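You operate a simulated robot arm through the tools that you are given. There is no shell and no other tool.

You run a simulated robot arm. Do the job below in one go: nothing can be reset, and whatever is moved stays where it is left.

## Task
Sand the rust off the grey patch on unit 21, then paint the patch white.
Fine: use the sanding block, then the red brush and the paint tin; both tools go back where they were. Set down upright: red brush. A coat counts when it lies all over at full strength: go over it till it gets no stronger. What is to be rubbed or washed off counts as gone when no trace of it is left.

Only the result counts: the job must be done as asked and must still hold three seconds after the hand-in. Knocking over, shifting, dropping, spilling or breaking anything else fails it.

## Robot
A 7-joint arm with a two-finger parallel gripper, fixed in place. Base frame: the origin is at the foot of the arm, x ahead of it, y to its left, z up. Lengths are in mm, angles in rad, forces in N, time in s.
Its first joint turns from -2.897 to 2.897 rad. Payload 4.4 kg.
The TCP is the grasp point between the finger pads, 23 mm short of the fingertips. In the tool frame z runs along the fingers and y along their closing line. Largest opening 94 mm; finger width 38, thickness 10; the body of the gripper, 54 by 96 mm, starts 39 mm behind the TCP.
Orientation is told as [roll, pitch, yaw] about the base's x, y, z axes, in that order, counted from this pose: with the fingers straight down and closing along the base's y, the tool's x points along the base's -x, its y along +y and its z along -z.

## Interface
- The arm moves only by the tool move_arm. Its argument "rows" is a list that holds one entry, the list of rows, each a list of 7 numbers: the shift along the tool's x, y, z in cm, then the turn, a rotation vector about the tool's x, y, z in rad, then the gripper command, from -1 (shut) to 1 (fully open), values between in proportion. In form: [[[x, y, z, wx, wy, wz, grip], ...]]. A call has 1 to 20 rows; each row is the pose to reach, as a shift and turn from the pose commanded when the call began, along the tool's axes at that moment. Each row takes 0.2 s and may step no farther than 50 mm and 0.15 rad from the row before; otherwise, or with a gripper value out of range, the whole call is refused. Where a pose cannot be reached the arm comes as near as it can. A force on the tool above 40 N (or 10 N above the force at the start of the call, whichever is more), or a blocked arm, ends the call early, and 0.2 s more pass. The fingers move at their own pace (about 72 mm/s each) and stop on an object; they squeeze with about 26 N. The grip force told is the motor's: it shows also when the fingers shut on nothing. Time passes only in rows, and 0.2 s behind the last, so rows that repeat a pose let the fingers close. It gives the time, the measured TCP pose, the force on the tool (base axes), the opening and the grip force at its end, in the units of the frame above (readings bear some noise), with the torque about the TCP (base axes, N m) and any sound that the robot's microphone picked up.
- Cameras (640 x 400 px; columns grow to the right, rows downward): "scene" is fixed at [50.7, 649.4, 1936.4]; the picture's right is [-0.48, -0.88, 0.00], its down [-0.57, 0.31, -0.76] and it looks along [0.67, -0.37, -0.65] (base axes); focal length 350 px, centre (320, 200). "wrist" rides on the gripper at [86, 16, -75] in the tool frame; the picture's right is [-0.18, 0.98, 0.00], its down [-0.58, -0.11, -0.81] and it looks along [-0.79, -0.15, 0.59] (tool axes); focal length 243 px, centre (320, 200). There is no depth. A picture from a camera that has moved, and an enlarged one, comes with that camera's place and axes in the base frame and with its lens.
- snapshot(camera): a new picture of that camera. No time passes.
- close_up(camera, box): a new picture of the part [left, top, right, bottom] of that camera's present view, enlarged. No time passes.
- job_done(): hands the job in; it is judged then, once.

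Nothing tells you positions but the pictures and the camera data. Unless the task says otherwise, let go and move clear before handing in.

The tools are called as name(argument=value, ...) on one line, values as JSON. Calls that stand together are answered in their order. move_arm: Moves the arm, as the interface text tells. Its arguments: {"type":"object","properties":{"rows":{"type":"array"}},"required":["rows"]} The other tools are called the same way: snapshot (camera) takes a picture; close_up (camera, box) takes an enlarged picture of a part of a camera's view; job_done () hands the job in.

At the start:

```text
t: 0.0
position: [646.7, 237.1, 1548.8]
orientation: [0.0, 0.0, 0.0]
force: [-1.1, -0.6, -0.3]
ft_torque: [-0.04, 0.0, 0.01]
grip_width: 93.9
grip_force: 0.1
```

scene: 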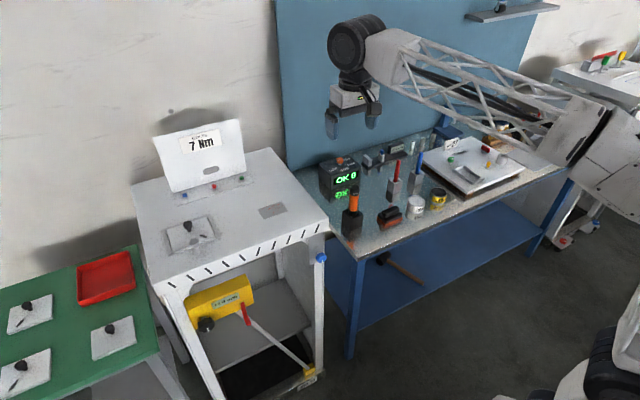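
wrist: 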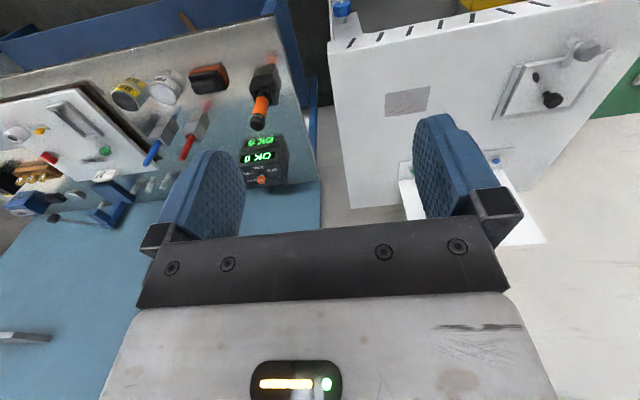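

I see a workbench with a sanding block, tins and red and blue brushes, and a white cabinet carrying a grey patch. I'll look closer before moving.

close_up(camera="scene", box=[310, 120, 470, 220])

close_up(camera="scene", box=[130, 120, 330, 245])

close_up(camera="wrist", box=[80, 40, 320, 190])

close_up(camera="scene", box=[420, 90, 580, 190])

```text
4.00 times, centred on (390, 170) of scene
camera zoom: at [50.7, 649.4, 1936.4], right [-0.48, -0.88, 0.0], down [-0.57, 0.31, -0.76], along [0.67, -0.37, -0.65], focal length 1400 px, centre (40, 320)
```

zoom: 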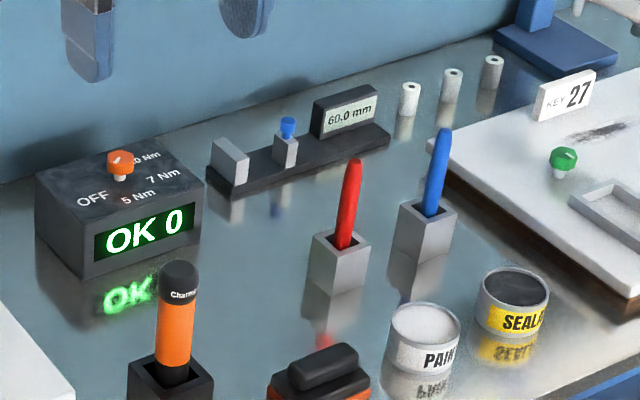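

```text
3.20 times, centred on (230, 182) of scene
camera zoom: at [50.7, 649.4, 1936.4], right [-0.48, -0.88, 0.0], down [-0.57, 0.31, -0.76], along [0.67, -0.37, -0.65], focal length 1120 px, centre (608, 256)
```

zoom: 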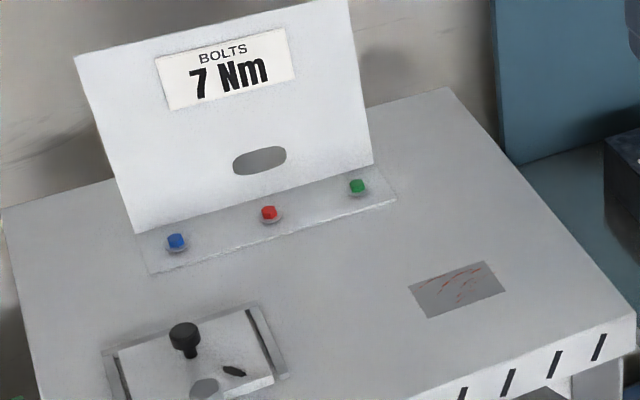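

```text
2.67 times, centred on (200, 115) of wrist
camera zoom: at [559.5, 255.4, 1624.6], right [0.18, 0.98, 0.0], down [0.58, -0.11, 0.81], along [0.79, -0.15, -0.59], focal length 647 px, centre (640, 427)
```

zoom: 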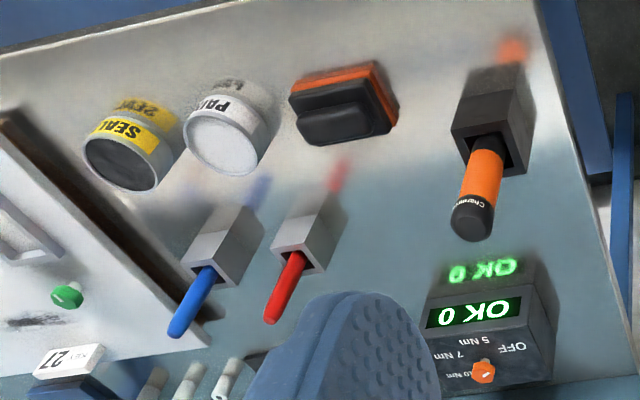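

```text
4.00 times, centred on (500, 140) of scene
camera zoom: at [50.7, 649.4, 1936.4], right [-0.48, -0.88, 0.0], down [-0.57, 0.31, -0.76], along [0.67, -0.37, -0.65], focal length 1400 px, centre (-400, 440)
```

zoom: 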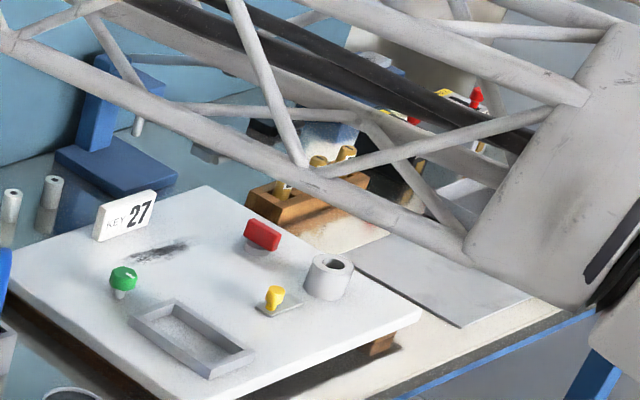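

I see the patch with red rust on the white cabinet; I'm now looking for the unit labels to confirm which one is unit 21.

close_up(camera="scene", box=[160, 230, 360, 400])

close_up(camera="scene", box=[0, 230, 200, 400])

close_up(camera="scene", box=[460, 0, 640, 120])

close_up(camera="wrist", box=[320, 0, 640, 200])

close_up(camera="wrist", box=[0, 70, 200, 240])

close_up(camera="scene", box=[440, 190, 640, 400])

```text
2.35 times, centred on (260, 315) of scene
camera zoom: at [50.7, 649.4, 1936.4], right [-0.48, -0.88, 0.0], down [-0.57, 0.31, -0.76], along [0.67, -0.37, -0.65], focal length 823 px, centre (461, -71)
```

zoom: 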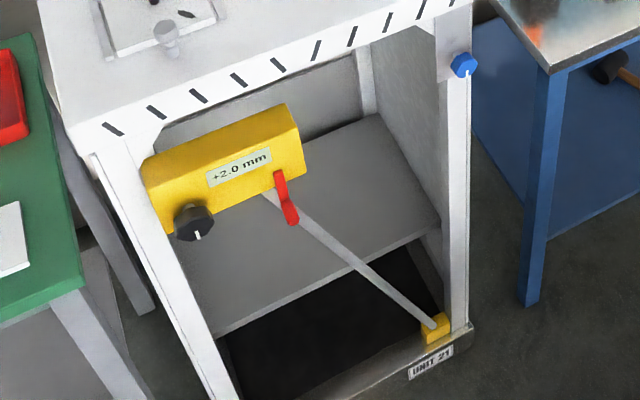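

```text
2.35 times, centred on (100, 315) of scene
camera zoom: at [50.7, 649.4, 1936.4], right [-0.48, -0.88, 0.0], down [-0.57, 0.31, -0.76], along [0.67, -0.37, -0.65], focal length 823 px, centre (838, -71)
```

zoom: 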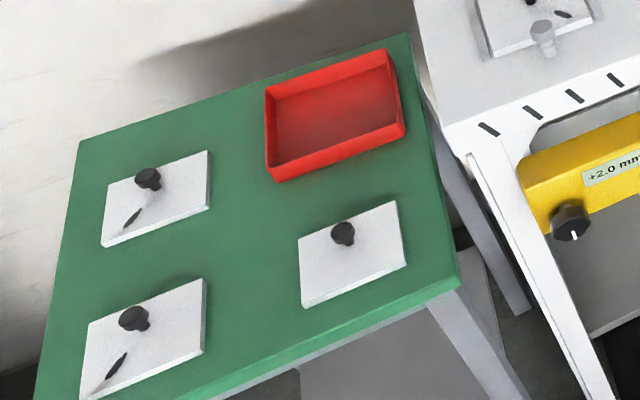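

```text
3.33 times, centred on (550, 60) of scene
camera zoom: at [50.7, 649.4, 1936.4], right [-0.48, -0.88, 0.0], down [-0.57, 0.31, -0.76], along [0.67, -0.37, -0.65], focal length 1166 px, centre (-447, 667)
```

zoom: 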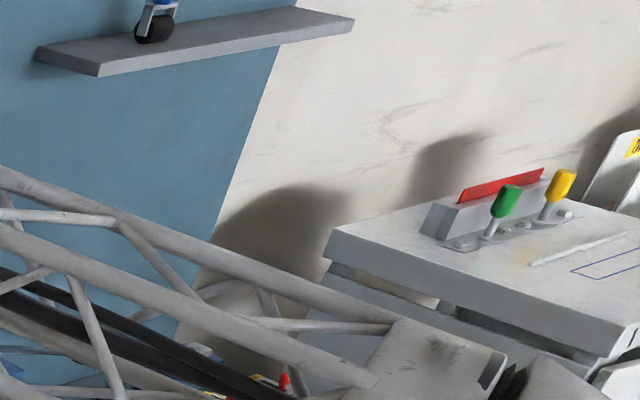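

```text
2.00 times, centred on (480, 100) of wrist
camera zoom: at [559.5, 255.4, 1624.6], right [0.18, 0.98, 0.0], down [0.58, -0.11, 0.81], along [0.79, -0.15, -0.59], focal length 485 px, centre (0, 400)
```

zoom: 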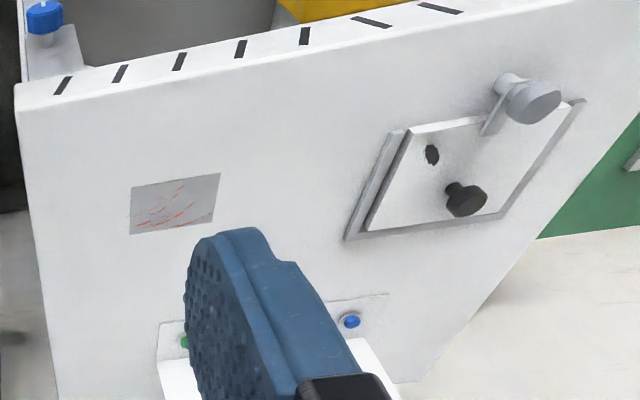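

```text
2.35 times, centred on (100, 155) of wrist
camera zoom: at [559.5, 255.4, 1624.6], right [0.18, 0.98, 0.0], down [0.58, -0.11, 0.81], along [0.79, -0.15, -0.59], focal length 571 px, centre (838, 306)
```

zoom: 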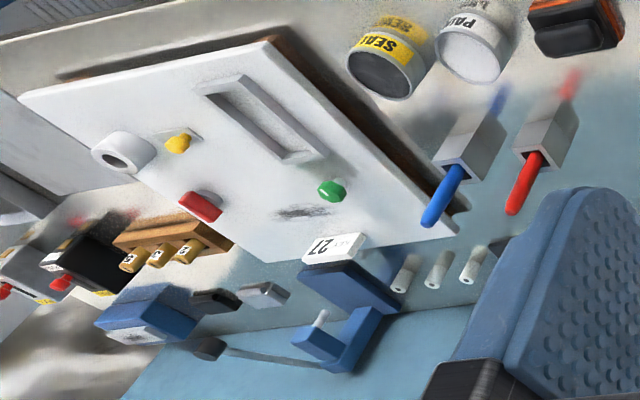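

```text
1.90 times, centred on (540, 295) of scene
camera zoom: at [50.7, 649.4, 1936.4], right [-0.48, -0.88, 0.0], down [-0.57, 0.31, -0.76], along [0.67, -0.37, -0.65], focal length 666 px, centre (-99, 19)
```

zoom: 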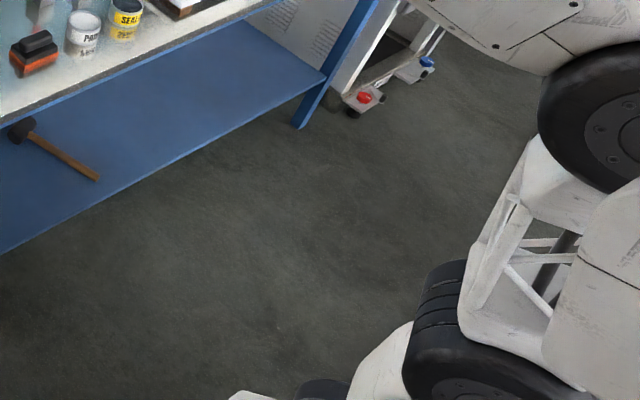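

The label on the cabinet's foot reads UNIT 21, and the patch lies on its top at roughly (870, 380, 1169). I'll bring the wrist camera over the bench to locate the tools better.

move_arm(rows=[[[0, -3.6, 2.5, 0, 0, 0, 1], [0, -7.2, 5, 0, 0, 0, 1], [0, -10.8, 7.5, 0, 0, 0, 1], [0, -14.4, 10, 0, 0, 0, 1], [0, -18, 12.5, 0, 0, 0, 1], [0, -21.6, 15, 0, 0, 0, 1], [0, -25.2, 17.5, 0, 0, 0, 1], [0, -28.8, 20, 0, 0, 0, 1], [0, -32.4, 22.5, 0, 0, 0, 1], [0, -36, 25, 0, 0, 0, 1], [0, -39.6, 27.5, 0, 0, 0, 1], [0, -39.6, 27.5, 0, 0, 0, 1]]])

snapshot(camera="wrist")

snapshot(camera="scene")

```text
t: 2.6
position: [647.2, -159.0, 1272.6]
orientation: [0.001, 0.0, 0.0]
force: [-0.5, -0.5, -0.3]
ft_torque: [0.0, 0.03, -0.01]
grip_width: 93.9
grip_force: 0.1
```

```text
taken
camera wrist: at [560.0, -140.7, 1348.1], right [0.18, 0.98, 0.0], down [0.58, -0.11, 0.81], along [0.79, -0.15, -0.59], focal length 243 px, centre (320, 200)
```

wrist: 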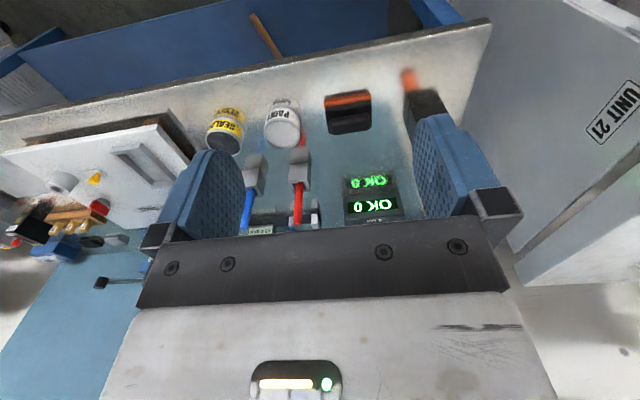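

```text
taken
```

scene: 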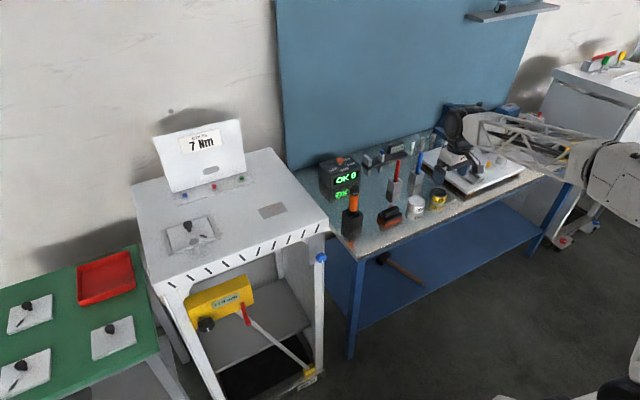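

The hand is now over the bench area and both tins, both brushes and the sanding block are in view. Taking enlarged views for triangulation.

close_up(camera="wrist", box=[190, 60, 440, 240])

close_up(camera="scene", box=[330, 140, 450, 250])

```text
2.22 times, centred on (315, 150) of wrist
camera zoom: at [560.0, -140.7, 1348.1], right [0.18, 0.98, 0.0], down [0.58, -0.11, 0.81], along [0.79, -0.15, -0.59], focal length 539 px, centre (331, 311)
```

zoom: 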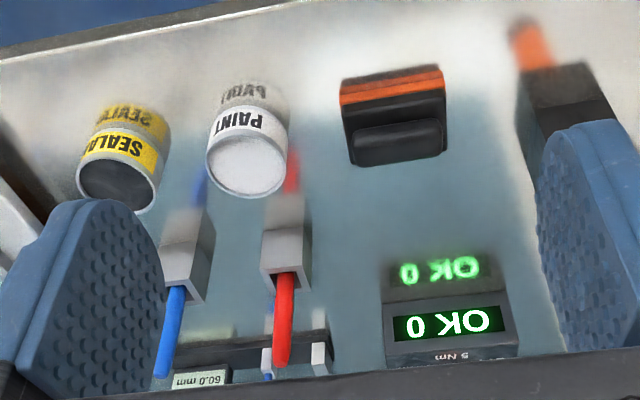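

```text
3.64 times, centred on (390, 195) of scene
camera zoom: at [50.7, 649.4, 1936.4], right [-0.48, -0.88, 0.0], down [-0.57, 0.31, -0.76], along [0.67, -0.37, -0.65], focal length 1272 px, centre (66, 218)
```

zoom: 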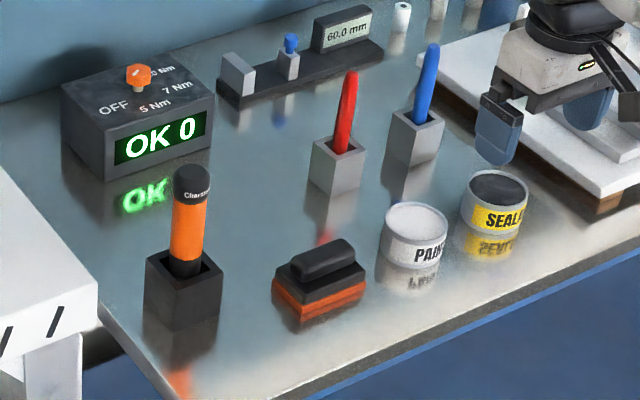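

The block looks to be near (871, -137, 940), the paint tin near (868, -277, 941), and the red brush near (1016, -276), its tip at about z 1069. I'll go closer to refine these.

move_arm(rows=[[[-1.06, 0.0, 3.6, 0, 0, 0, 1], [-2.12, 0, 7.2, 0, 0, 0, 1], [-3.18, 0, 10.8, 0, 0, 0, 1], [-4.24, 0, 14.4, 0, 0, 0, 1], [-5.3, 0, 18, 0, 0, 0, 1], [-5.3, 0, 18, 0, 0, 0, 1]]])

snapshot(camera="wrist")

close_up(camera="wrist", box=[220, 20, 440, 180])

```text
t: 4.0
position: [698.4, -157.4, 1092.7]
orientation: [0.001, -0.001, 0.001]
force: [0.3, -0.8, -0.6]
ft_torque: [-0.02, -0.01, -0.01]
grip_width: 94.0
grip_force: 0.1
```

```text
taken
camera wrist: at [612.2, -139.4, 1168.6], right [0.18, 0.98, 0.0], down [0.58, -0.11, 0.81], along [0.79, -0.15, -0.59], focal length 243 px, centre (320, 200)
```

wrist: 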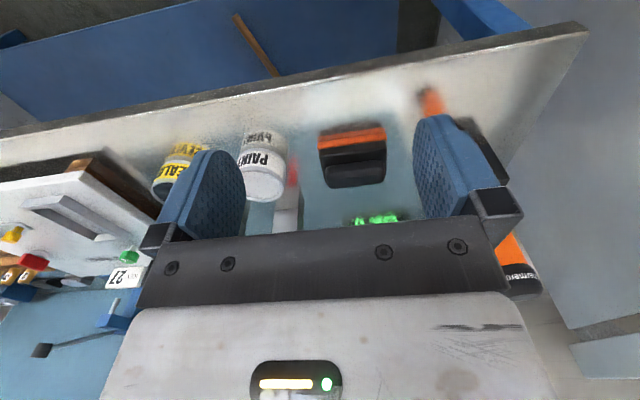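

```text
2.50 times, centred on (330, 100) of wrist
camera zoom: at [612.2, -139.4, 1168.6], right [0.18, 0.98, 0.0], down [0.58, -0.11, 0.81], along [0.79, -0.15, -0.59], focal length 606 px, centre (295, 450)
```

zoom: 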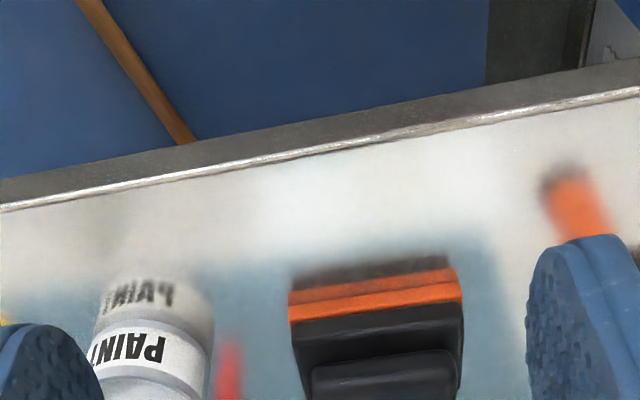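

The bench edge and block run along y. I'll rise for a steeper view of the block, tins and brush.

move_arm(rows=[[[-1, 0.5, -4, 0, 0, 0, 1], [-2, 1, -8, 0, 0, 0, 1], [-3, 1.5, -12, 0, 0, 0, 1], [-4, 2, -16, 0, 0, 0, 1], [-5, 2.0, -20, 0, 0, 0, 1], [-6, 2.0, -24, 0, 0, 0, 1], [-6, 2.0, -24, 0, 0, 0, 1]]])

close_up(camera="wrist", box=[220, 20, 440, 160])

snapshot(camera="wrist")

```text
t: 5.6
position: [759.1, -137.5, 1334.3]
orientation: [-0.003, 0.001, 0.001]
force: [-0.5, 0.3, 0.8]
ft_torque: [0.0, 0.02, -0.04]
grip_width: 94.1
grip_force: 0.0
```

```text
2.86 times, centred on (330, 90) of wrist
camera zoom: at [671.9, -119.1, 1410.0], right [0.18, 0.98, 0.0], down [0.58, -0.11, 0.81], along [0.79, -0.15, -0.59], focal length 693 px, centre (291, 514)
```

zoom: 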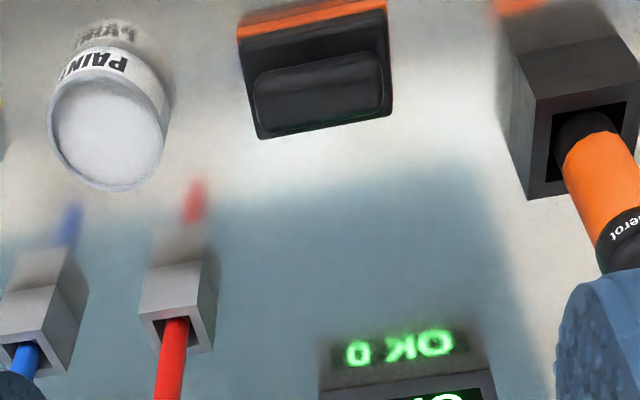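

```text
taken
camera wrist: at [671.9, -119.1, 1410.0], right [0.18, 0.98, 0.0], down [0.58, -0.11, 0.81], along [0.79, -0.15, -0.59], focal length 243 px, centre (320, 200)
```

wrist: 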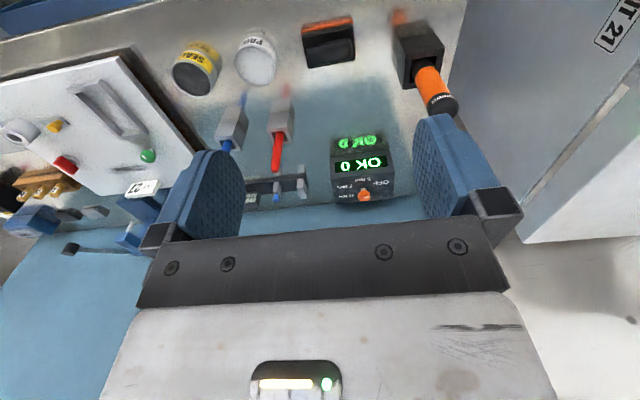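

Table surface is at z≈893; the block is ≈96×60×38 mm with an 80×30 handle bar along y, centred at about (871, -136). Before grasping I'll go and look at the patch and test the reach there.

move_arm(rows=[[[0, 4.2, -0.6, 0, 0, 0, 1], [0, 8.4, -1.2, 0, 0, 0, 1], [0, 12.6, -1.8, 0, 0, 0, 1], [0, 16.8, -2.4, 0, 0, 0, 1], [0, 21, -3, 0, 0, 0, 1], [0, 25.2, -3.6, 0, 0, 0, 1], [0, 29.4, -4.2, 0, 0, 0, 1], [0, 33.6, -4.8, 0, 0, 0, 1], [0, 37.8, -5.4, 0, 0, 0, 1], [0, 42, -6, 0, 0, 0, 1], [0, 46.2, -6, 0, 0, 0, 1], [0, 50.4, -6, 0, 0, 0, 1], [0, 50.4, -6, 0, 0, 0, 1]]])

snapshot(camera="wrist")

snapshot(camera="scene")

```text
t: 8.4
position: [757.9, 365.8, 1393.3]
orientation: [0.001, -0.001, 0.0]
force: [0.1, 1.2, 0.3]
ft_torque: [0.02, 0.03, -0.03]
grip_width: 93.8
grip_force: 0.0
```

```text
taken
camera wrist: at [671.8, 383.7, 1469.4], right [0.18, 0.98, 0.0], down [0.58, -0.11, 0.81], along [0.79, -0.15, -0.59], focal length 243 px, centre (320, 200)
```

wrist: 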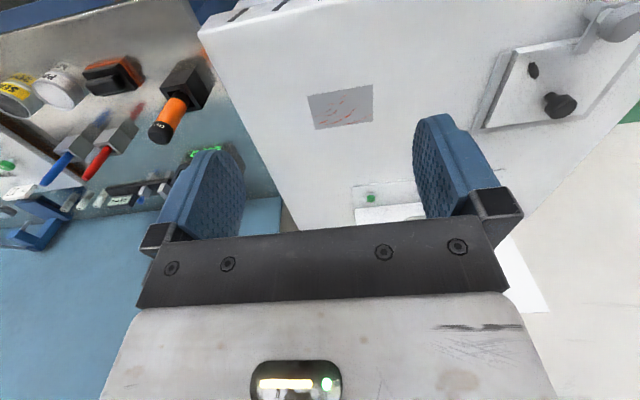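

```text
taken
```

scene: 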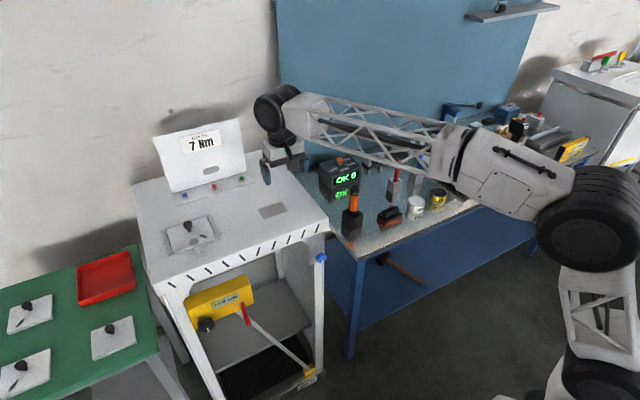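

close_up(camera="wrist", box=[280, 60, 410, 150])

close_up(camera="scene", box=[240, 190, 300, 230])

```text
4.44 times, centred on (345, 105) of wrist
camera zoom: at [671.8, 383.7, 1469.4], right [0.18, 0.98, 0.0], down [0.58, -0.11, 0.81], along [0.79, -0.15, -0.59], focal length 1078 px, centre (209, 622)
```

zoom: 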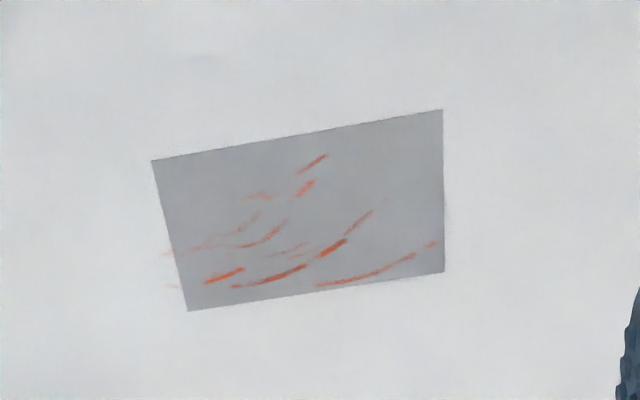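

```text
10.00 times, centred on (270, 210) of scene
camera zoom: at [50.7, 649.4, 1936.4], right [-0.48, -0.88, 0.0], down [-0.57, 0.31, -0.76], along [0.67, -0.37, -0.65], focal length 3499 px, centre (820, 100)
```

zoom: 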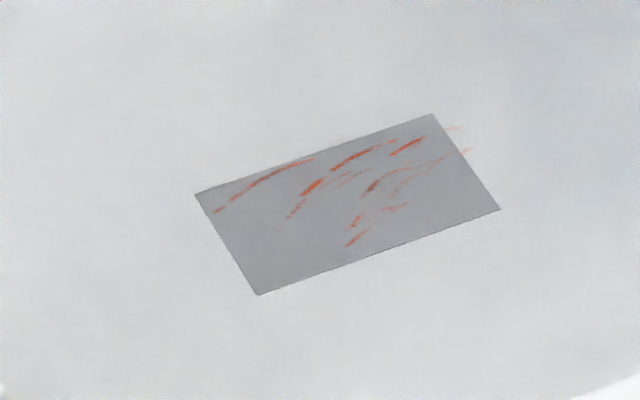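

The patch spans x≈849–909, y≈333–420 at z≈1158, with rust slightly spilling over its -y edge. I'll test whether the arm reaches there pointing down and with yaw of +90°.

move_arm(rows=[[[-2, 0, 2, 0, 0, -0.15, 1], [-4, 0, 4, 0, 0, -0.3, 1], [-6, 0, 6, 0, 0, -0.45, 1], [-8, 0, 8, 0, 0, -0.6, 1], [-10, 0.5, 10, 0, 0, -0.75, 1], [-12, 1, 11, 0, 0, -0.9, 1], [-13, 1.0, 12, 0, 0, -1.05, 1], [-14, 1.0, 13, 0, 0, -1.2, 1], [-14, 1.0, 14, 0, 0, -1.35, 1], [-14, 1.0, 15, 0, 0, -1.5, 1], [-14, 1.0, 15, 0, 0, -1.5708, 1], [-14, 1.0, 15, 0, 0, -1.5708, 1], [-14, 1.0, 15, 0, 0, -1.5708, 1]]])

snapshot(camera="wrist")

snapshot(camera="scene")

```text
t: 11.2
position: [899.9, 376.1, 1244.3]
orientation: [0.0, 0.0, 1.572]
force: [-0.3, -1.1, 0.0]
ft_torque: [-0.01, -0.02, 0.01]
grip_width: 93.9
grip_force: 0.0
```

```text
taken
camera wrist: at [882.8, 291.1, 1318.4], right [-0.98, 0.18, 0.0], down [0.11, 0.58, 0.81], along [0.15, 0.79, -0.59], focal length 243 px, centre (320, 200)
```

wrist: 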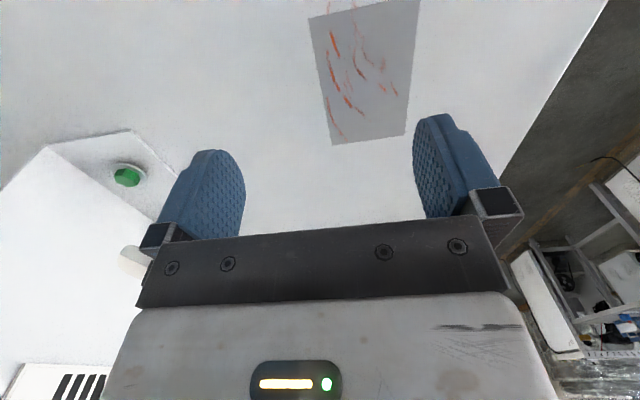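

```text
taken
```

scene: 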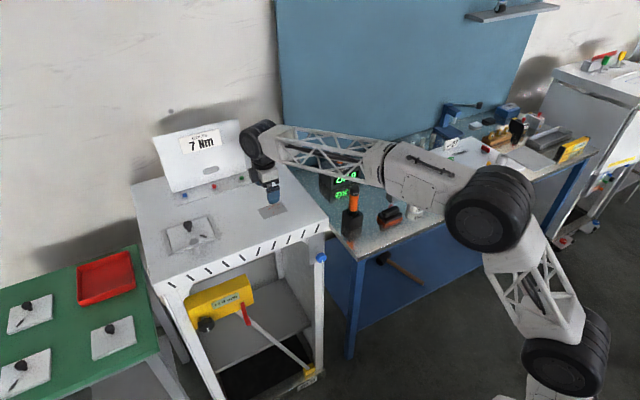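

The arm reaches the patch with this orientation exactly. Now back to the bench to hover over the sanding block with the same yaw.

move_arm(rows=[[[2, 0, -4, 0, 0, 0, 1], [6, 0.2, -7, 0, 0, 0, 1], [10.5, 0.5, -9, 0, 0, 0, 1], [15, 0.8, -9, 0, 0, 0, 1], [19.5, 1.1, -9, 0, 0, 0, 1], [24, 1.4, -9, 0, 0, 0, 1], [28.5, 1.7, -9, 0, 0, 0, 1], [33, 2.0, -9, 0, 0, 0, 1], [37.5, 2.3, -9, 0, 0, 0, 1], [42, 2.5, -8, 0, 0, 0, 1], [46.5, 2.7, -6, 0, 0, 0, 1], [51.2, 2.85, -4.5, 0, 0, 0, 1], [51.2, 2.85, 0, 0, 0, 0, 1], [51.2, 2.85, 4.5, 0, 0, 0, 1], [51.2, 2.85, 9, 0, 0, 0, 1], [51.2, 2.85, 13, 0, 0, 0, 1], [51.2, 2.85, 13, 0, 0, 0, 1]]])

snapshot(camera="wrist")

snapshot(camera="scene")

```text
t: 14.8
position: [871.0, -138.6, 1113.5]
orientation: [0.0, -0.001, 1.571]
force: [-0.1, -0.7, -0.5]
ft_torque: [-0.01, 0.0, 0.01]
grip_width: 94.3
grip_force: 0.0
```

```text
taken
camera wrist: at [855.2, -222.3, 1188.8], right [-0.98, 0.18, 0.0], down [0.11, 0.58, 0.81], along [0.15, 0.79, -0.59], focal length 243 px, centre (320, 200)
```

wrist: 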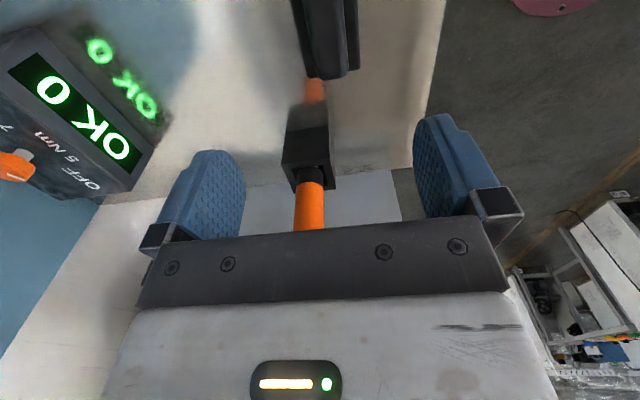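

```text
taken
```

scene: 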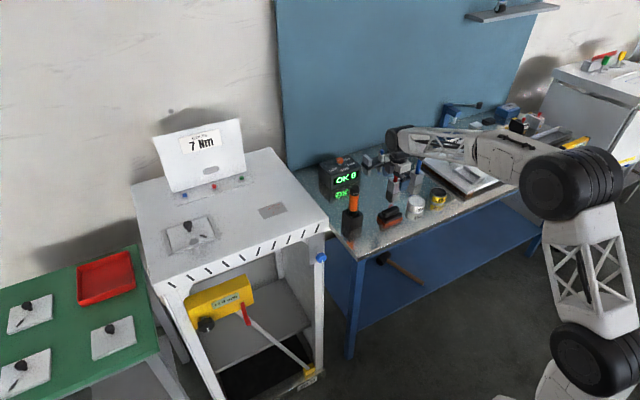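

Hovering over the block; zooming in to check alignment in x.

close_up(camera="wrist", box=[250, 0, 400, 94])

close_up(camera="scene", box=[340, 140, 450, 240])

```text
4.26 times, centred on (325, 47) of wrist
camera zoom: at [855.2, -222.3, 1188.8], right [-0.98, 0.18, 0.0], down [0.11, 0.58, 0.81], along [0.15, 0.79, -0.59], focal length 1032 px, centre (299, 851)
```

zoom: 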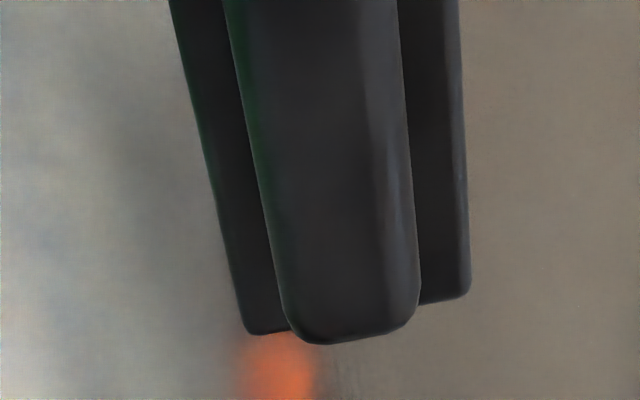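

```text
4.00 times, centred on (395, 190) of scene
camera zoom: at [50.7, 649.4, 1936.4], right [-0.48, -0.88, 0.0], down [-0.57, 0.31, -0.76], along [0.67, -0.37, -0.65], focal length 1400 px, centre (20, 240)
```

zoom: 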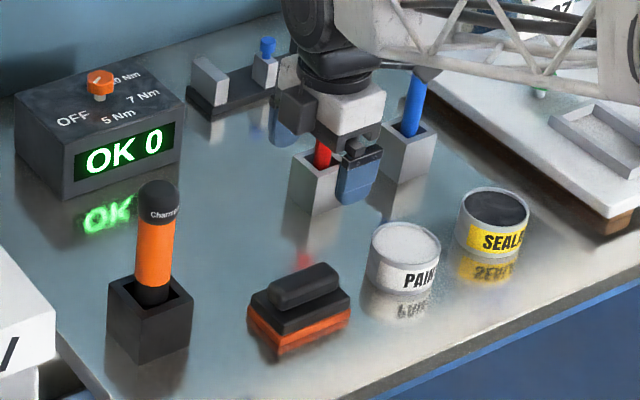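

The block's handle appears centred near x≈865–868. I'll descend partway to check the alignment more precisely.

move_arm(rows=[[[-0.2, 0.2, 4, 0, 0, 0, 1], [-0.2, 0.3, 8, 0, 0, 0, 1], [-0.2, 0.3, 11, 0, 0, 0, 1], [-0.2, 0.3, 11, 0, 0, 0, 1]]])

snapshot(camera="wrist")

close_up(camera="wrist", box=[230, 0, 420, 150])

```text
t: 15.8
position: [866.8, -133.5, 1003.5]
orientation: [-0.001, 0.001, 1.571]
force: [-0.4, 0.2, -0.2]
ft_torque: [-0.02, -0.05, 0.0]
grip_width: 93.9
grip_force: 0.1
```

```text
taken
camera wrist: at [850.3, -218.4, 1078.8], right [-0.98, 0.18, 0.0], down [0.11, 0.58, 0.81], along [0.15, 0.79, -0.59], focal length 243 px, centre (320, 200)
```

wrist: 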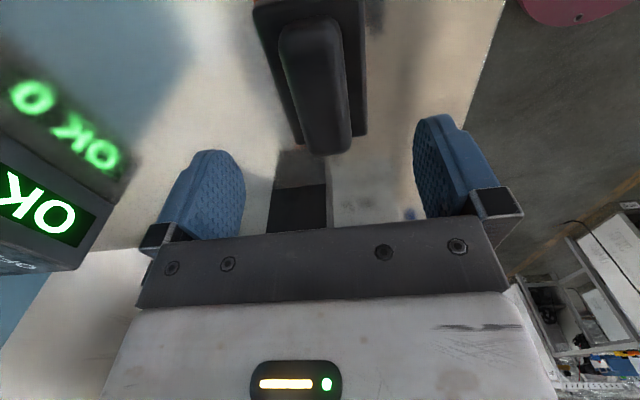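

```text
2.67 times, centred on (325, 75) of wrist
camera zoom: at [850.3, -218.4, 1078.8], right [-0.98, 0.18, 0.0], down [0.11, 0.58, 0.81], along [0.15, 0.79, -0.59], focal length 647 px, centre (307, 533)
```

zoom: 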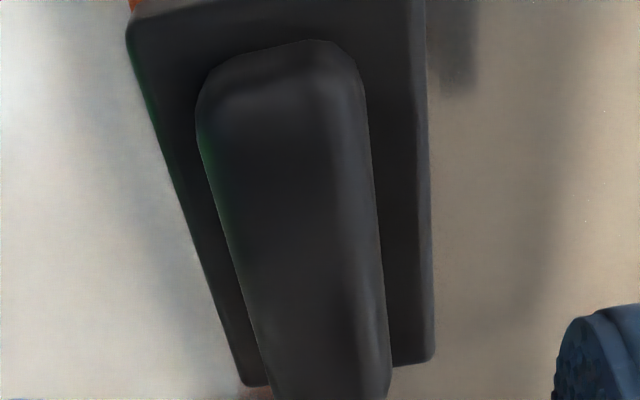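

Block centre is at about (866, -132), aligned along y. I'll centre and descend around the handle with fingers open, fingertips stopping just above the base.

move_arm(rows=[[[-0.2, 0.17, 2, 0, 0, 0, 1], [-0.2, 0.17, 4, 0, 0, 0, 1], [-0.2, 0.17, 5.5, 0, 0, 0, 1], [-0.2, 0.17, 6.4, 0, 0, 0, 1], [-0.2, 0.17, 6.4, 0, 0, 0, 1]]])

snapshot(camera="wrist")

close_up(camera="scene", box=[350, 160, 430, 240])

```text
t: 17.0
position: [866.9, -132.0, 940.8]
orientation: [0.002, -0.001, 1.571]
force: [-0.5, -0.3, 0.5]
ft_torque: [-0.01, 0.0, -0.01]
grip_width: 94.0
grip_force: 0.0
```

```text
taken
camera wrist: at [849.3, -217.3, 1014.9], right [-0.98, 0.18, 0.0], down [0.11, 0.58, 0.81], along [0.15, 0.79, -0.59], focal length 243 px, centre (320, 200)
```

wrist: 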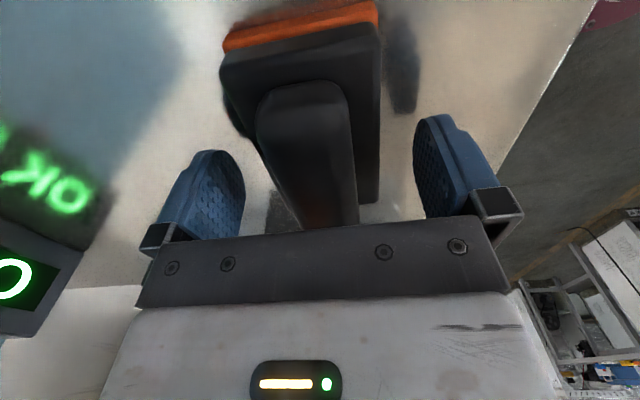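

```text
5.00 times, centred on (390, 200) of scene
camera zoom: at [50.7, 649.4, 1936.4], right [-0.48, -0.88, 0.0], down [-0.57, 0.31, -0.76], along [0.67, -0.37, -0.65], focal length 1750 px, centre (-30, 200)
```

zoom: 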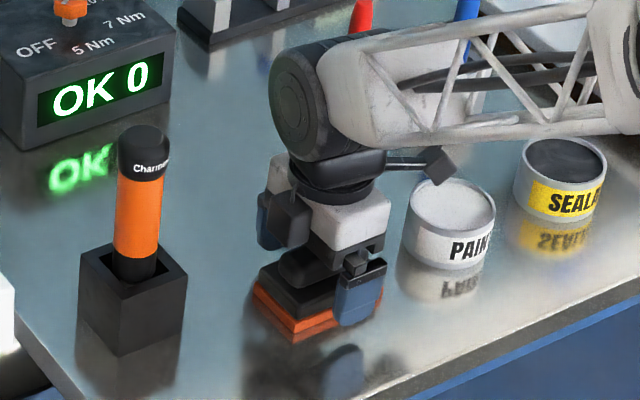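

Fingers straddle the handle with clearance. Lowering slightly more and closing on the handle.

move_arm(rows=[[[0, 0, 0.2, 0, 0, 0, 1], [0, 0, 0.4, 0, 0, 0, 1], [0, 0, 0.4, 0, 0, 0, 1]]])

```text
t: 17.8
position: [865.1, -133.7, 935.8]
orientation: [0.0, -0.001, 1.57]
force: [-0.3, -0.1, 0.4]
ft_torque: [-0.01, -0.02, 0.01]
grip_width: 94.0
grip_force: 0.1
```

move_arm(rows=[[[0, 0, 0, 0, 0, 0, 0.5], [0, 0, 0, 0, 0, 0, 0], [0, 0, 0, 0, 0, 0, -0.2], [0, 0, 0, 0, 0, 0, -0.4], [0, 0, 0, 0, 0, 0, -0.7], [0, 0, 0, 0, 0, 0, -1], [0, 0, 0, 0, 0, 0, -1], [0, 0, 0, 0, 0, 0, -1]]])

snapshot(camera="wrist")

close_up(camera="scene", box=[350, 160, 430, 240])

```text
t: 19.6
position: [866.2, -133.5, 936.7]
orientation: [-0.001, -0.001, 1.57]
force: [0.3, -0.3, 2.3]
ft_torque: [-0.01, -0.02, 0.02]
grip_width: 59.4
grip_force: 26.7
```

```text
taken
camera wrist: at [849.5, -217.1, 1011.1], right [-0.98, 0.18, 0.0], down [0.11, 0.58, 0.81], along [0.15, 0.79, -0.59], focal length 243 px, centre (320, 200)
```

wrist: 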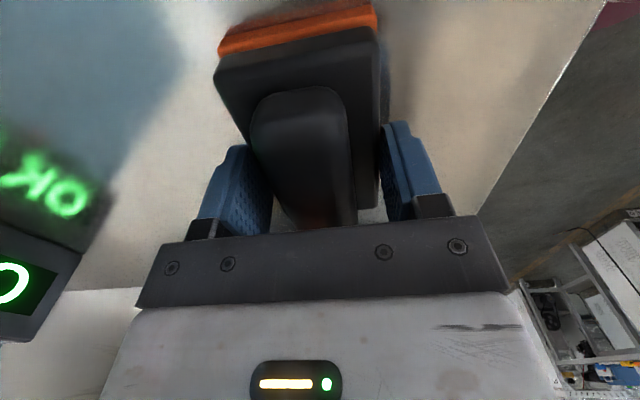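

```text
5.00 times, centred on (390, 200) of scene
camera zoom: at [50.7, 649.4, 1936.4], right [-0.48, -0.88, 0.0], down [-0.57, 0.31, -0.76], along [0.67, -0.37, -0.65], focal length 1750 px, centre (-30, 200)
```

zoom: 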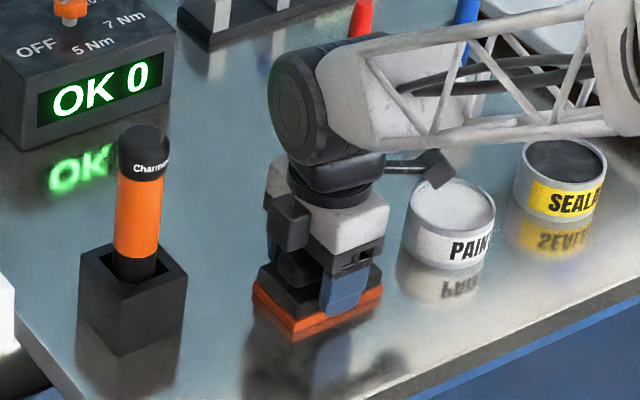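

The fingers closed on the block's base (59 mm) rather than the handle. That is a firm hold if taken deeper, so I'll reopen slightly, go 11 mm lower and close again.

move_arm(rows=[[[0, 0, 0, 0, 0, 0, 0.7], [0, 0, 0, 0, 0, 0, 0.7], [0, 0, 0, 0, 0, 0, 0.7], [0, 0, 0.6, 0, 0, 0, 0.7], [0, 0, 1.1, 0, 0, 0, 0.7], [0, 0, 1.1, 0, 0, 0, 0.7], [0, 0, 1.1, 0, 0, 0, 0.2], [0, 0, 1.1, 0, 0, 0, -0.5], [0, 0, 1.1, 0, 0, 0, -1], [0, 0, 1.1, 0, 0, 0, -1], [0, 0, 1.1, 0, 0, 0, -1]]])

close_up(camera="scene", box=[350, 160, 430, 240])

```text
t: 22.0
position: [865.6, -133.7, 926.4]
orientation: [0.0, 0.0, 1.57]
force: [0.1, -0.4, -0.1]
ft_torque: [0.01, -0.07, -0.01]
grip_width: 59.8
grip_force: 25.8
```

```text
5.00 times, centred on (390, 200) of scene
camera zoom: at [50.7, 649.4, 1936.4], right [-0.48, -0.88, 0.0], down [-0.57, 0.31, -0.76], along [0.67, -0.37, -0.65], focal length 1750 px, centre (-30, 200)
```

zoom: 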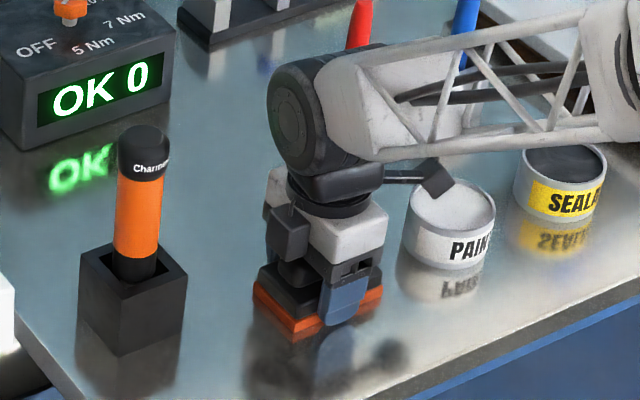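

The block is held at full grip on its base. I'll lift it clear and carry it high over to above the patch.

move_arm(rows=[[[0, 0, -1, 0, 0, 0, -1], [0, 0, -4, 0, 0, 0, -1], [0, 0, -8, 0, 0, 0, -1], [0, 0, -12.5, 0, 0, 0, -1], [0, 0, -17, 0, 0, 0, -1], [0, 0, -21.5, 0, 0, 0, -1], [0, 0, -26, 0, 0, 0, -1], [-2, 0, -30.5, 0, 0, 0, -1], [-5, 0, -34, 0, 0, 0, -1], [-9, 0, -36.5, 0, 0, 0, -1], [-13.5, -0.2, -38, 0, 0, 0, -1], [-18, -0.4, -39, 0, 0, 0, -1], [-22.5, -0.6, -40, 0, 0, 0, -1], [-27, -0.8, -40, 0, 0, 0, -1], [-31.5, -1, -40, 0, 0, 0, -1], [-36, -1.2, -40, 0, 0, 0, -1], [-40.5, -1.25, -40, 0, 0, 0, -1], [-45, -1.25, -40, 0, 0, 0, -1], [-49, -1.25, -40, 0, 0, 0, -1], [-50.9, -1.25, -40, 0, 0, 0, -1]]])

snapshot(camera="wrist")

snapshot(camera="scene")

```text
t: 26.2
position: [878.8, 376.3, 1325.6]
orientation: [0.001, -0.001, 1.572]
force: [0.1, 0.3, -0.9]
ft_torque: [0.02, 0.01, 0.02]
grip_width: 59.7
grip_force: 25.8
```

```text
taken
camera wrist: at [862.4, 291.6, 1400.3], right [-0.98, 0.18, 0.0], down [0.11, 0.58, 0.81], along [0.15, 0.79, -0.59], focal length 243 px, centre (320, 200)
```

wrist: 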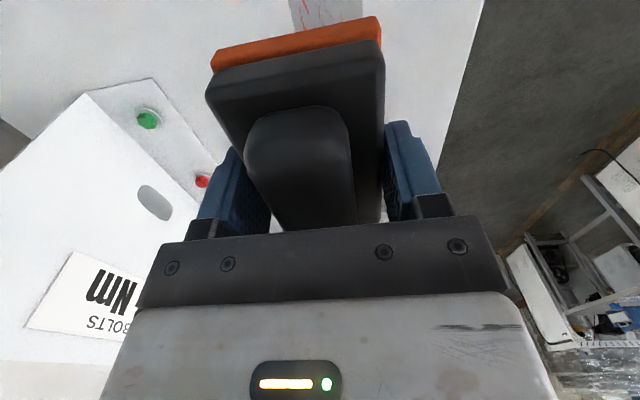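

```text
taken
```

scene: 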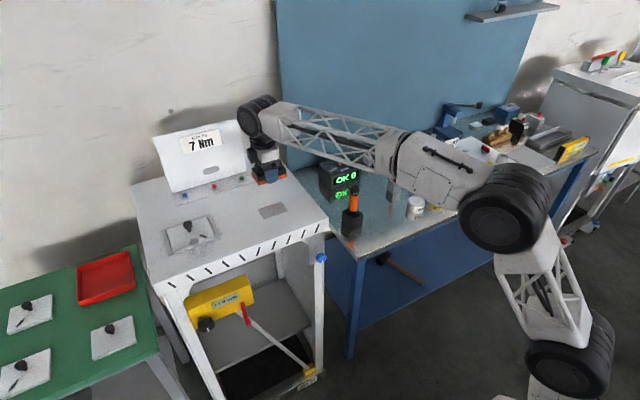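

The block is held securely over the patch. Descending to about 10 mm above the cabinet top.

move_arm(rows=[[[0, 0, 4, 0, 0, 0, -1], [0, 0, 8, 0, 0, 0, -1], [0, 0, 11, 0, 0, 0, -1], [0, 0, 12.2, 0, 0, 0, -1], [0, 0, 12.2, 0, 0, 0, -1]]])

close_up(camera="scene", box=[220, 160, 320, 240])

snapshot(camera="wrist")

```text
t: 27.4
position: [879.6, 375.7, 1202.8]
orientation: [0.0, -0.001, 1.569]
force: [0.7, -0.7, -1.4]
ft_torque: [0.02, -0.01, 0.03]
grip_width: 59.6
grip_force: 26.1
```

```text
5.00 times, centred on (270, 200) of scene
camera zoom: at [50.7, 649.4, 1936.4], right [-0.48, -0.88, 0.0], down [-0.57, 0.31, -0.76], along [0.67, -0.37, -0.65], focal length 1750 px, centre (570, 200)
```

zoom: 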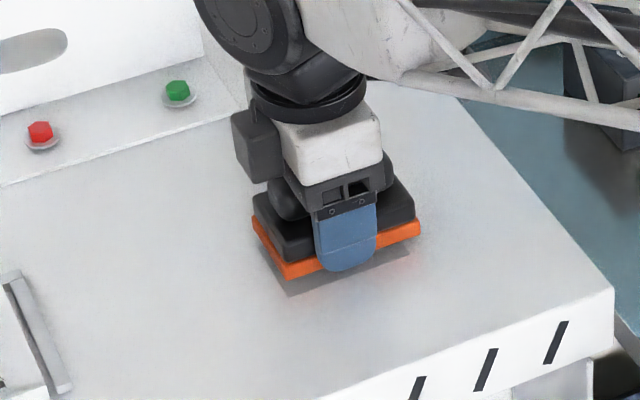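

```text
taken
camera wrist: at [862.0, 290.8, 1278.2], right [-0.98, 0.18, 0.0], down [0.11, 0.58, 0.81], along [0.15, 0.79, -0.59], focal length 243 px, centre (320, 200)
```

wrist: 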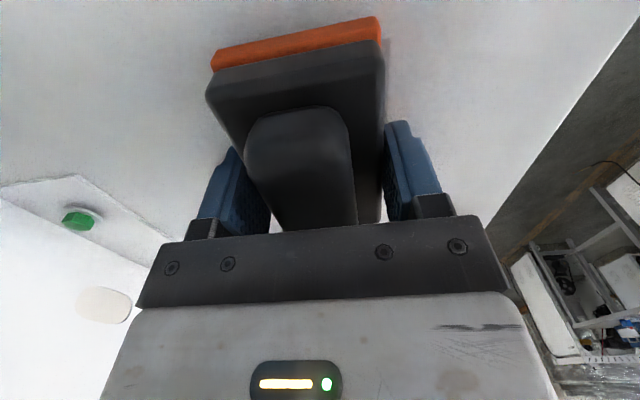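

Block is about 10 mm above and covers the patch. Lowering gently to find contact.

move_arm(rows=[[[0, 0, 0.2, 0, 0, 0, -1], [0, 0, 0.4, 0, 0, 0, -1], [0, 0, 0.6, 0, 0, 0, -1], [0, 0, 0.7, 0, 0, 0, -1], [0, 0, 0.7, 0, 0, 0, -1]]])

```text
t: 28.6
position: [878.5, 375.4, 1196.4]
orientation: [0.0, 0.0, 1.57]
force: [-0.1, -0.3, -0.8]
ft_torque: [0.02, 0.0, 0.03]
grip_width: 59.8
grip_force: 26.0
```

move_arm(rows=[[[0, 0, 0.1, 0, 0, 0, -1], [0, 0, 0.2, 0, 0, 0, -1], [0, 0, 0.3, 0, 0, 0, -1], [0, 0, 0.3, 0, 0, 0, -1]]])

close_up(camera="scene", box=[240, 180, 310, 230])

```text
t: 29.6
position: [877.6, 376.2, 1195.7]
orientation: [-0.001, -0.002, 1.571]
force: [-3.1, 1.6, 21.8]
ft_torque: [-0.29, 0.26, 0.01]
grip_width: 59.8
grip_force: 26.1
```

```text
8.00 times, centred on (275, 205) of scene
camera zoom: at [50.7, 649.4, 1936.4], right [-0.48, -0.88, 0.0], down [-0.57, 0.31, -0.76], along [0.67, -0.37, -0.65], focal length 2799 px, centre (680, 160)
```

zoom: 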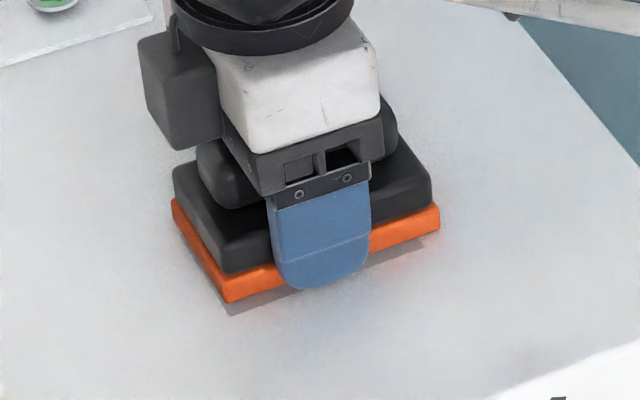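

Contact is made at about TCP z 1195 with 22 N. I'll ease the press slightly and rub with short strokes in y and x.

move_arm(rows=[[[0, 0, -0.08, 0, 0, 0, -1], [0.6, 0, -0.08, 0, 0, 0, -1], [1.2, 0, -0.08, 0, 0, 0, -1], [0.6, 0, -0.08, 0, 0, 0, -1], [0, 0, -0.08, 0, 0, 0, -1], [-0.6, 0, -0.08, 0, 0, 0, -1], [-1.2, 0, -0.08, 0, 0, 0, -1], [-0.6, 0, -0.08, 0, 0, 0, -1], [0, 0, -0.08, 0, 0, 0, -1], [0.6, 0, -0.08, 0, 0, 0, -1], [1.2, 0, -0.08, 0, 0, 0, -1], [0.6, 0, -0.08, 0, 0, 0, -1], [0, 0, -0.08, 0, 0, 0, -1]]])

close_up(camera="scene", box=[240, 180, 310, 230])

snapshot(camera="wrist")

```text
t: 32.4
position: [877.1, 375.4, 1193.6]
orientation: [0.001, 0.001, 1.57]
force: [-0.1, -4.9, 10.5]
ft_torque: [0.27, -0.12, -0.06]
grip_width: 59.6
grip_force: 26.0
```

```text
8.00 times, centred on (275, 205) of scene
camera zoom: at [50.7, 649.4, 1936.4], right [-0.48, -0.88, 0.0], down [-0.57, 0.31, -0.76], along [0.67, -0.37, -0.65], focal length 2799 px, centre (680, 160)
```

zoom: 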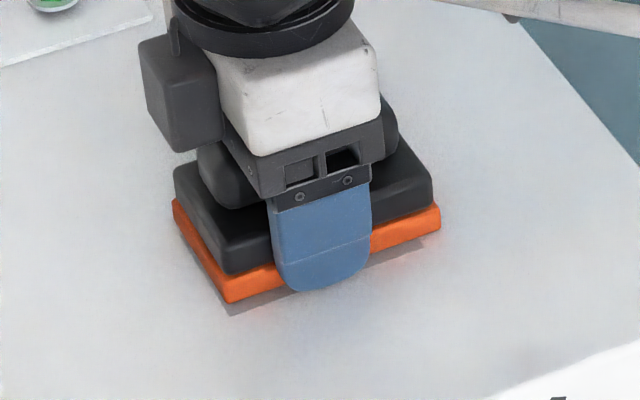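

```text
taken
camera wrist: at [861.7, 291.5, 1269.5], right [-0.98, 0.18, 0.0], down [0.11, 0.58, 0.81], along [0.15, 0.79, -0.59], focal length 243 px, centre (320, 200)
```

wrist: 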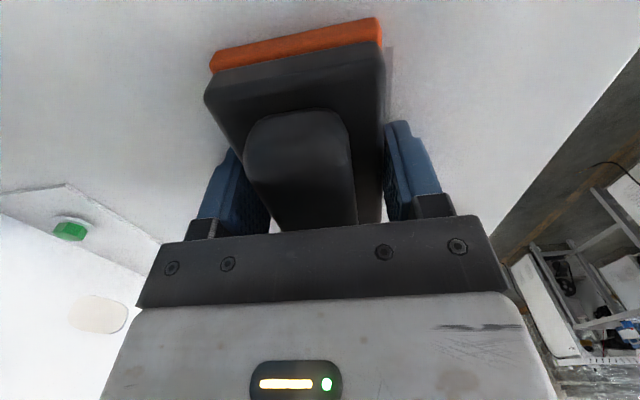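

Rubbing works with about 10 N. Continuing with strokes in x and wider ones in y to cover the edges.

move_arm(rows=[[[0, 0.6, 0, 0, 0, 0, -1], [0, 1.2, 0, 0, 0, 0, -1], [0.7, 1.2, 0, 0, 0, 0, -1], [1.4, 1.2, 0, 0, 0, 0, -1], [0.7, 1.2, 0, 0, 0, 0, -1], [0, 1.2, 0, 0, 0, 0, -1], [-0.7, 1.2, 0, 0, 0, 0, -1], [-1.2, 1.2, 0, 0, 0, 0, -1], [-1.2, 0.6, 0, 0, 0, 0, -1], [-1.2, 0, 0, 0, 0, 0, -1], [-1.2, -0.6, 0, 0, 0, 0, -1], [-1.2, -1.2, 0, 0, 0, 0, -1], [-0.6, -1.2, 0, 0, 0, 0, -1], [0, -1.2, 0, 0, 0, 0, -1], [0.7, -1.2, 0, 0, 0, 0, -1], [1.4, -1.2, 0, 0, 0, 0, -1], [1.4, -0.6, 0, 0, 0, 0, -1], [1.4, 0, 0, 0, 0, 0, -1], [0.7, 0, 0, 0, 0, 0, -1], [0, 0, 0, 0, 0, 0, -1]]])

move_arm(rows=[[[0, 0.6, 0, 0, 0, 0, -1], [0, 1.2, 0, 0, 0, 0, -1], [0.7, 1.2, 0, 0, 0, 0, -1], [1.4, 1.2, 0, 0, 0, 0, -1], [0.7, 1.2, 0, 0, 0, 0, -1], [0, 1.2, 0, 0, 0, 0, -1], [-0.7, 1.2, 0, 0, 0, 0, -1], [-1.2, 1.2, 0, 0, 0, 0, -1], [-1.2, 0.6, 0, 0, 0, 0, -1], [-1.2, 0, 0, 0, 0, 0, -1], [-1.2, -0.6, 0, 0, 0, 0, -1], [-1.2, -1.2, 0, 0, 0, 0, -1], [-0.6, -1.2, 0, 0, 0, 0, -1], [0, -1.2, 0, 0, 0, 0, -1], [0.7, -1.2, 0, 0, 0, 0, -1], [1.4, -1.2, 0, 0, 0, 0, -1], [1.4, -0.6, 0, 0, 0, 0, -1], [1.4, 0, 0, 0, 0, 0, -1], [0.7, 0, 0, 0, 0, 0, -1], [0, 0, 0, 0, 0, 0, -1]]])

```text
t: 36.6
position: [878.9, 375.8, 1194.3]
orientation: [0.0, -0.001, 1.572]
force: [-0.8, -3.3, 8.7]
ft_torque: [-0.28, 0.28, 0.08]
grip_width: 59.8
grip_force: 26.2
```

```text
t: 40.8
position: [877.5, 375.7, 1194.1]
orientation: [-0.001, -0.001, 1.569]
force: [0.1, -5.5, 10.4]
ft_torque: [-0.03, -0.04, -0.01]
grip_width: 59.7
grip_force: 26.5
```

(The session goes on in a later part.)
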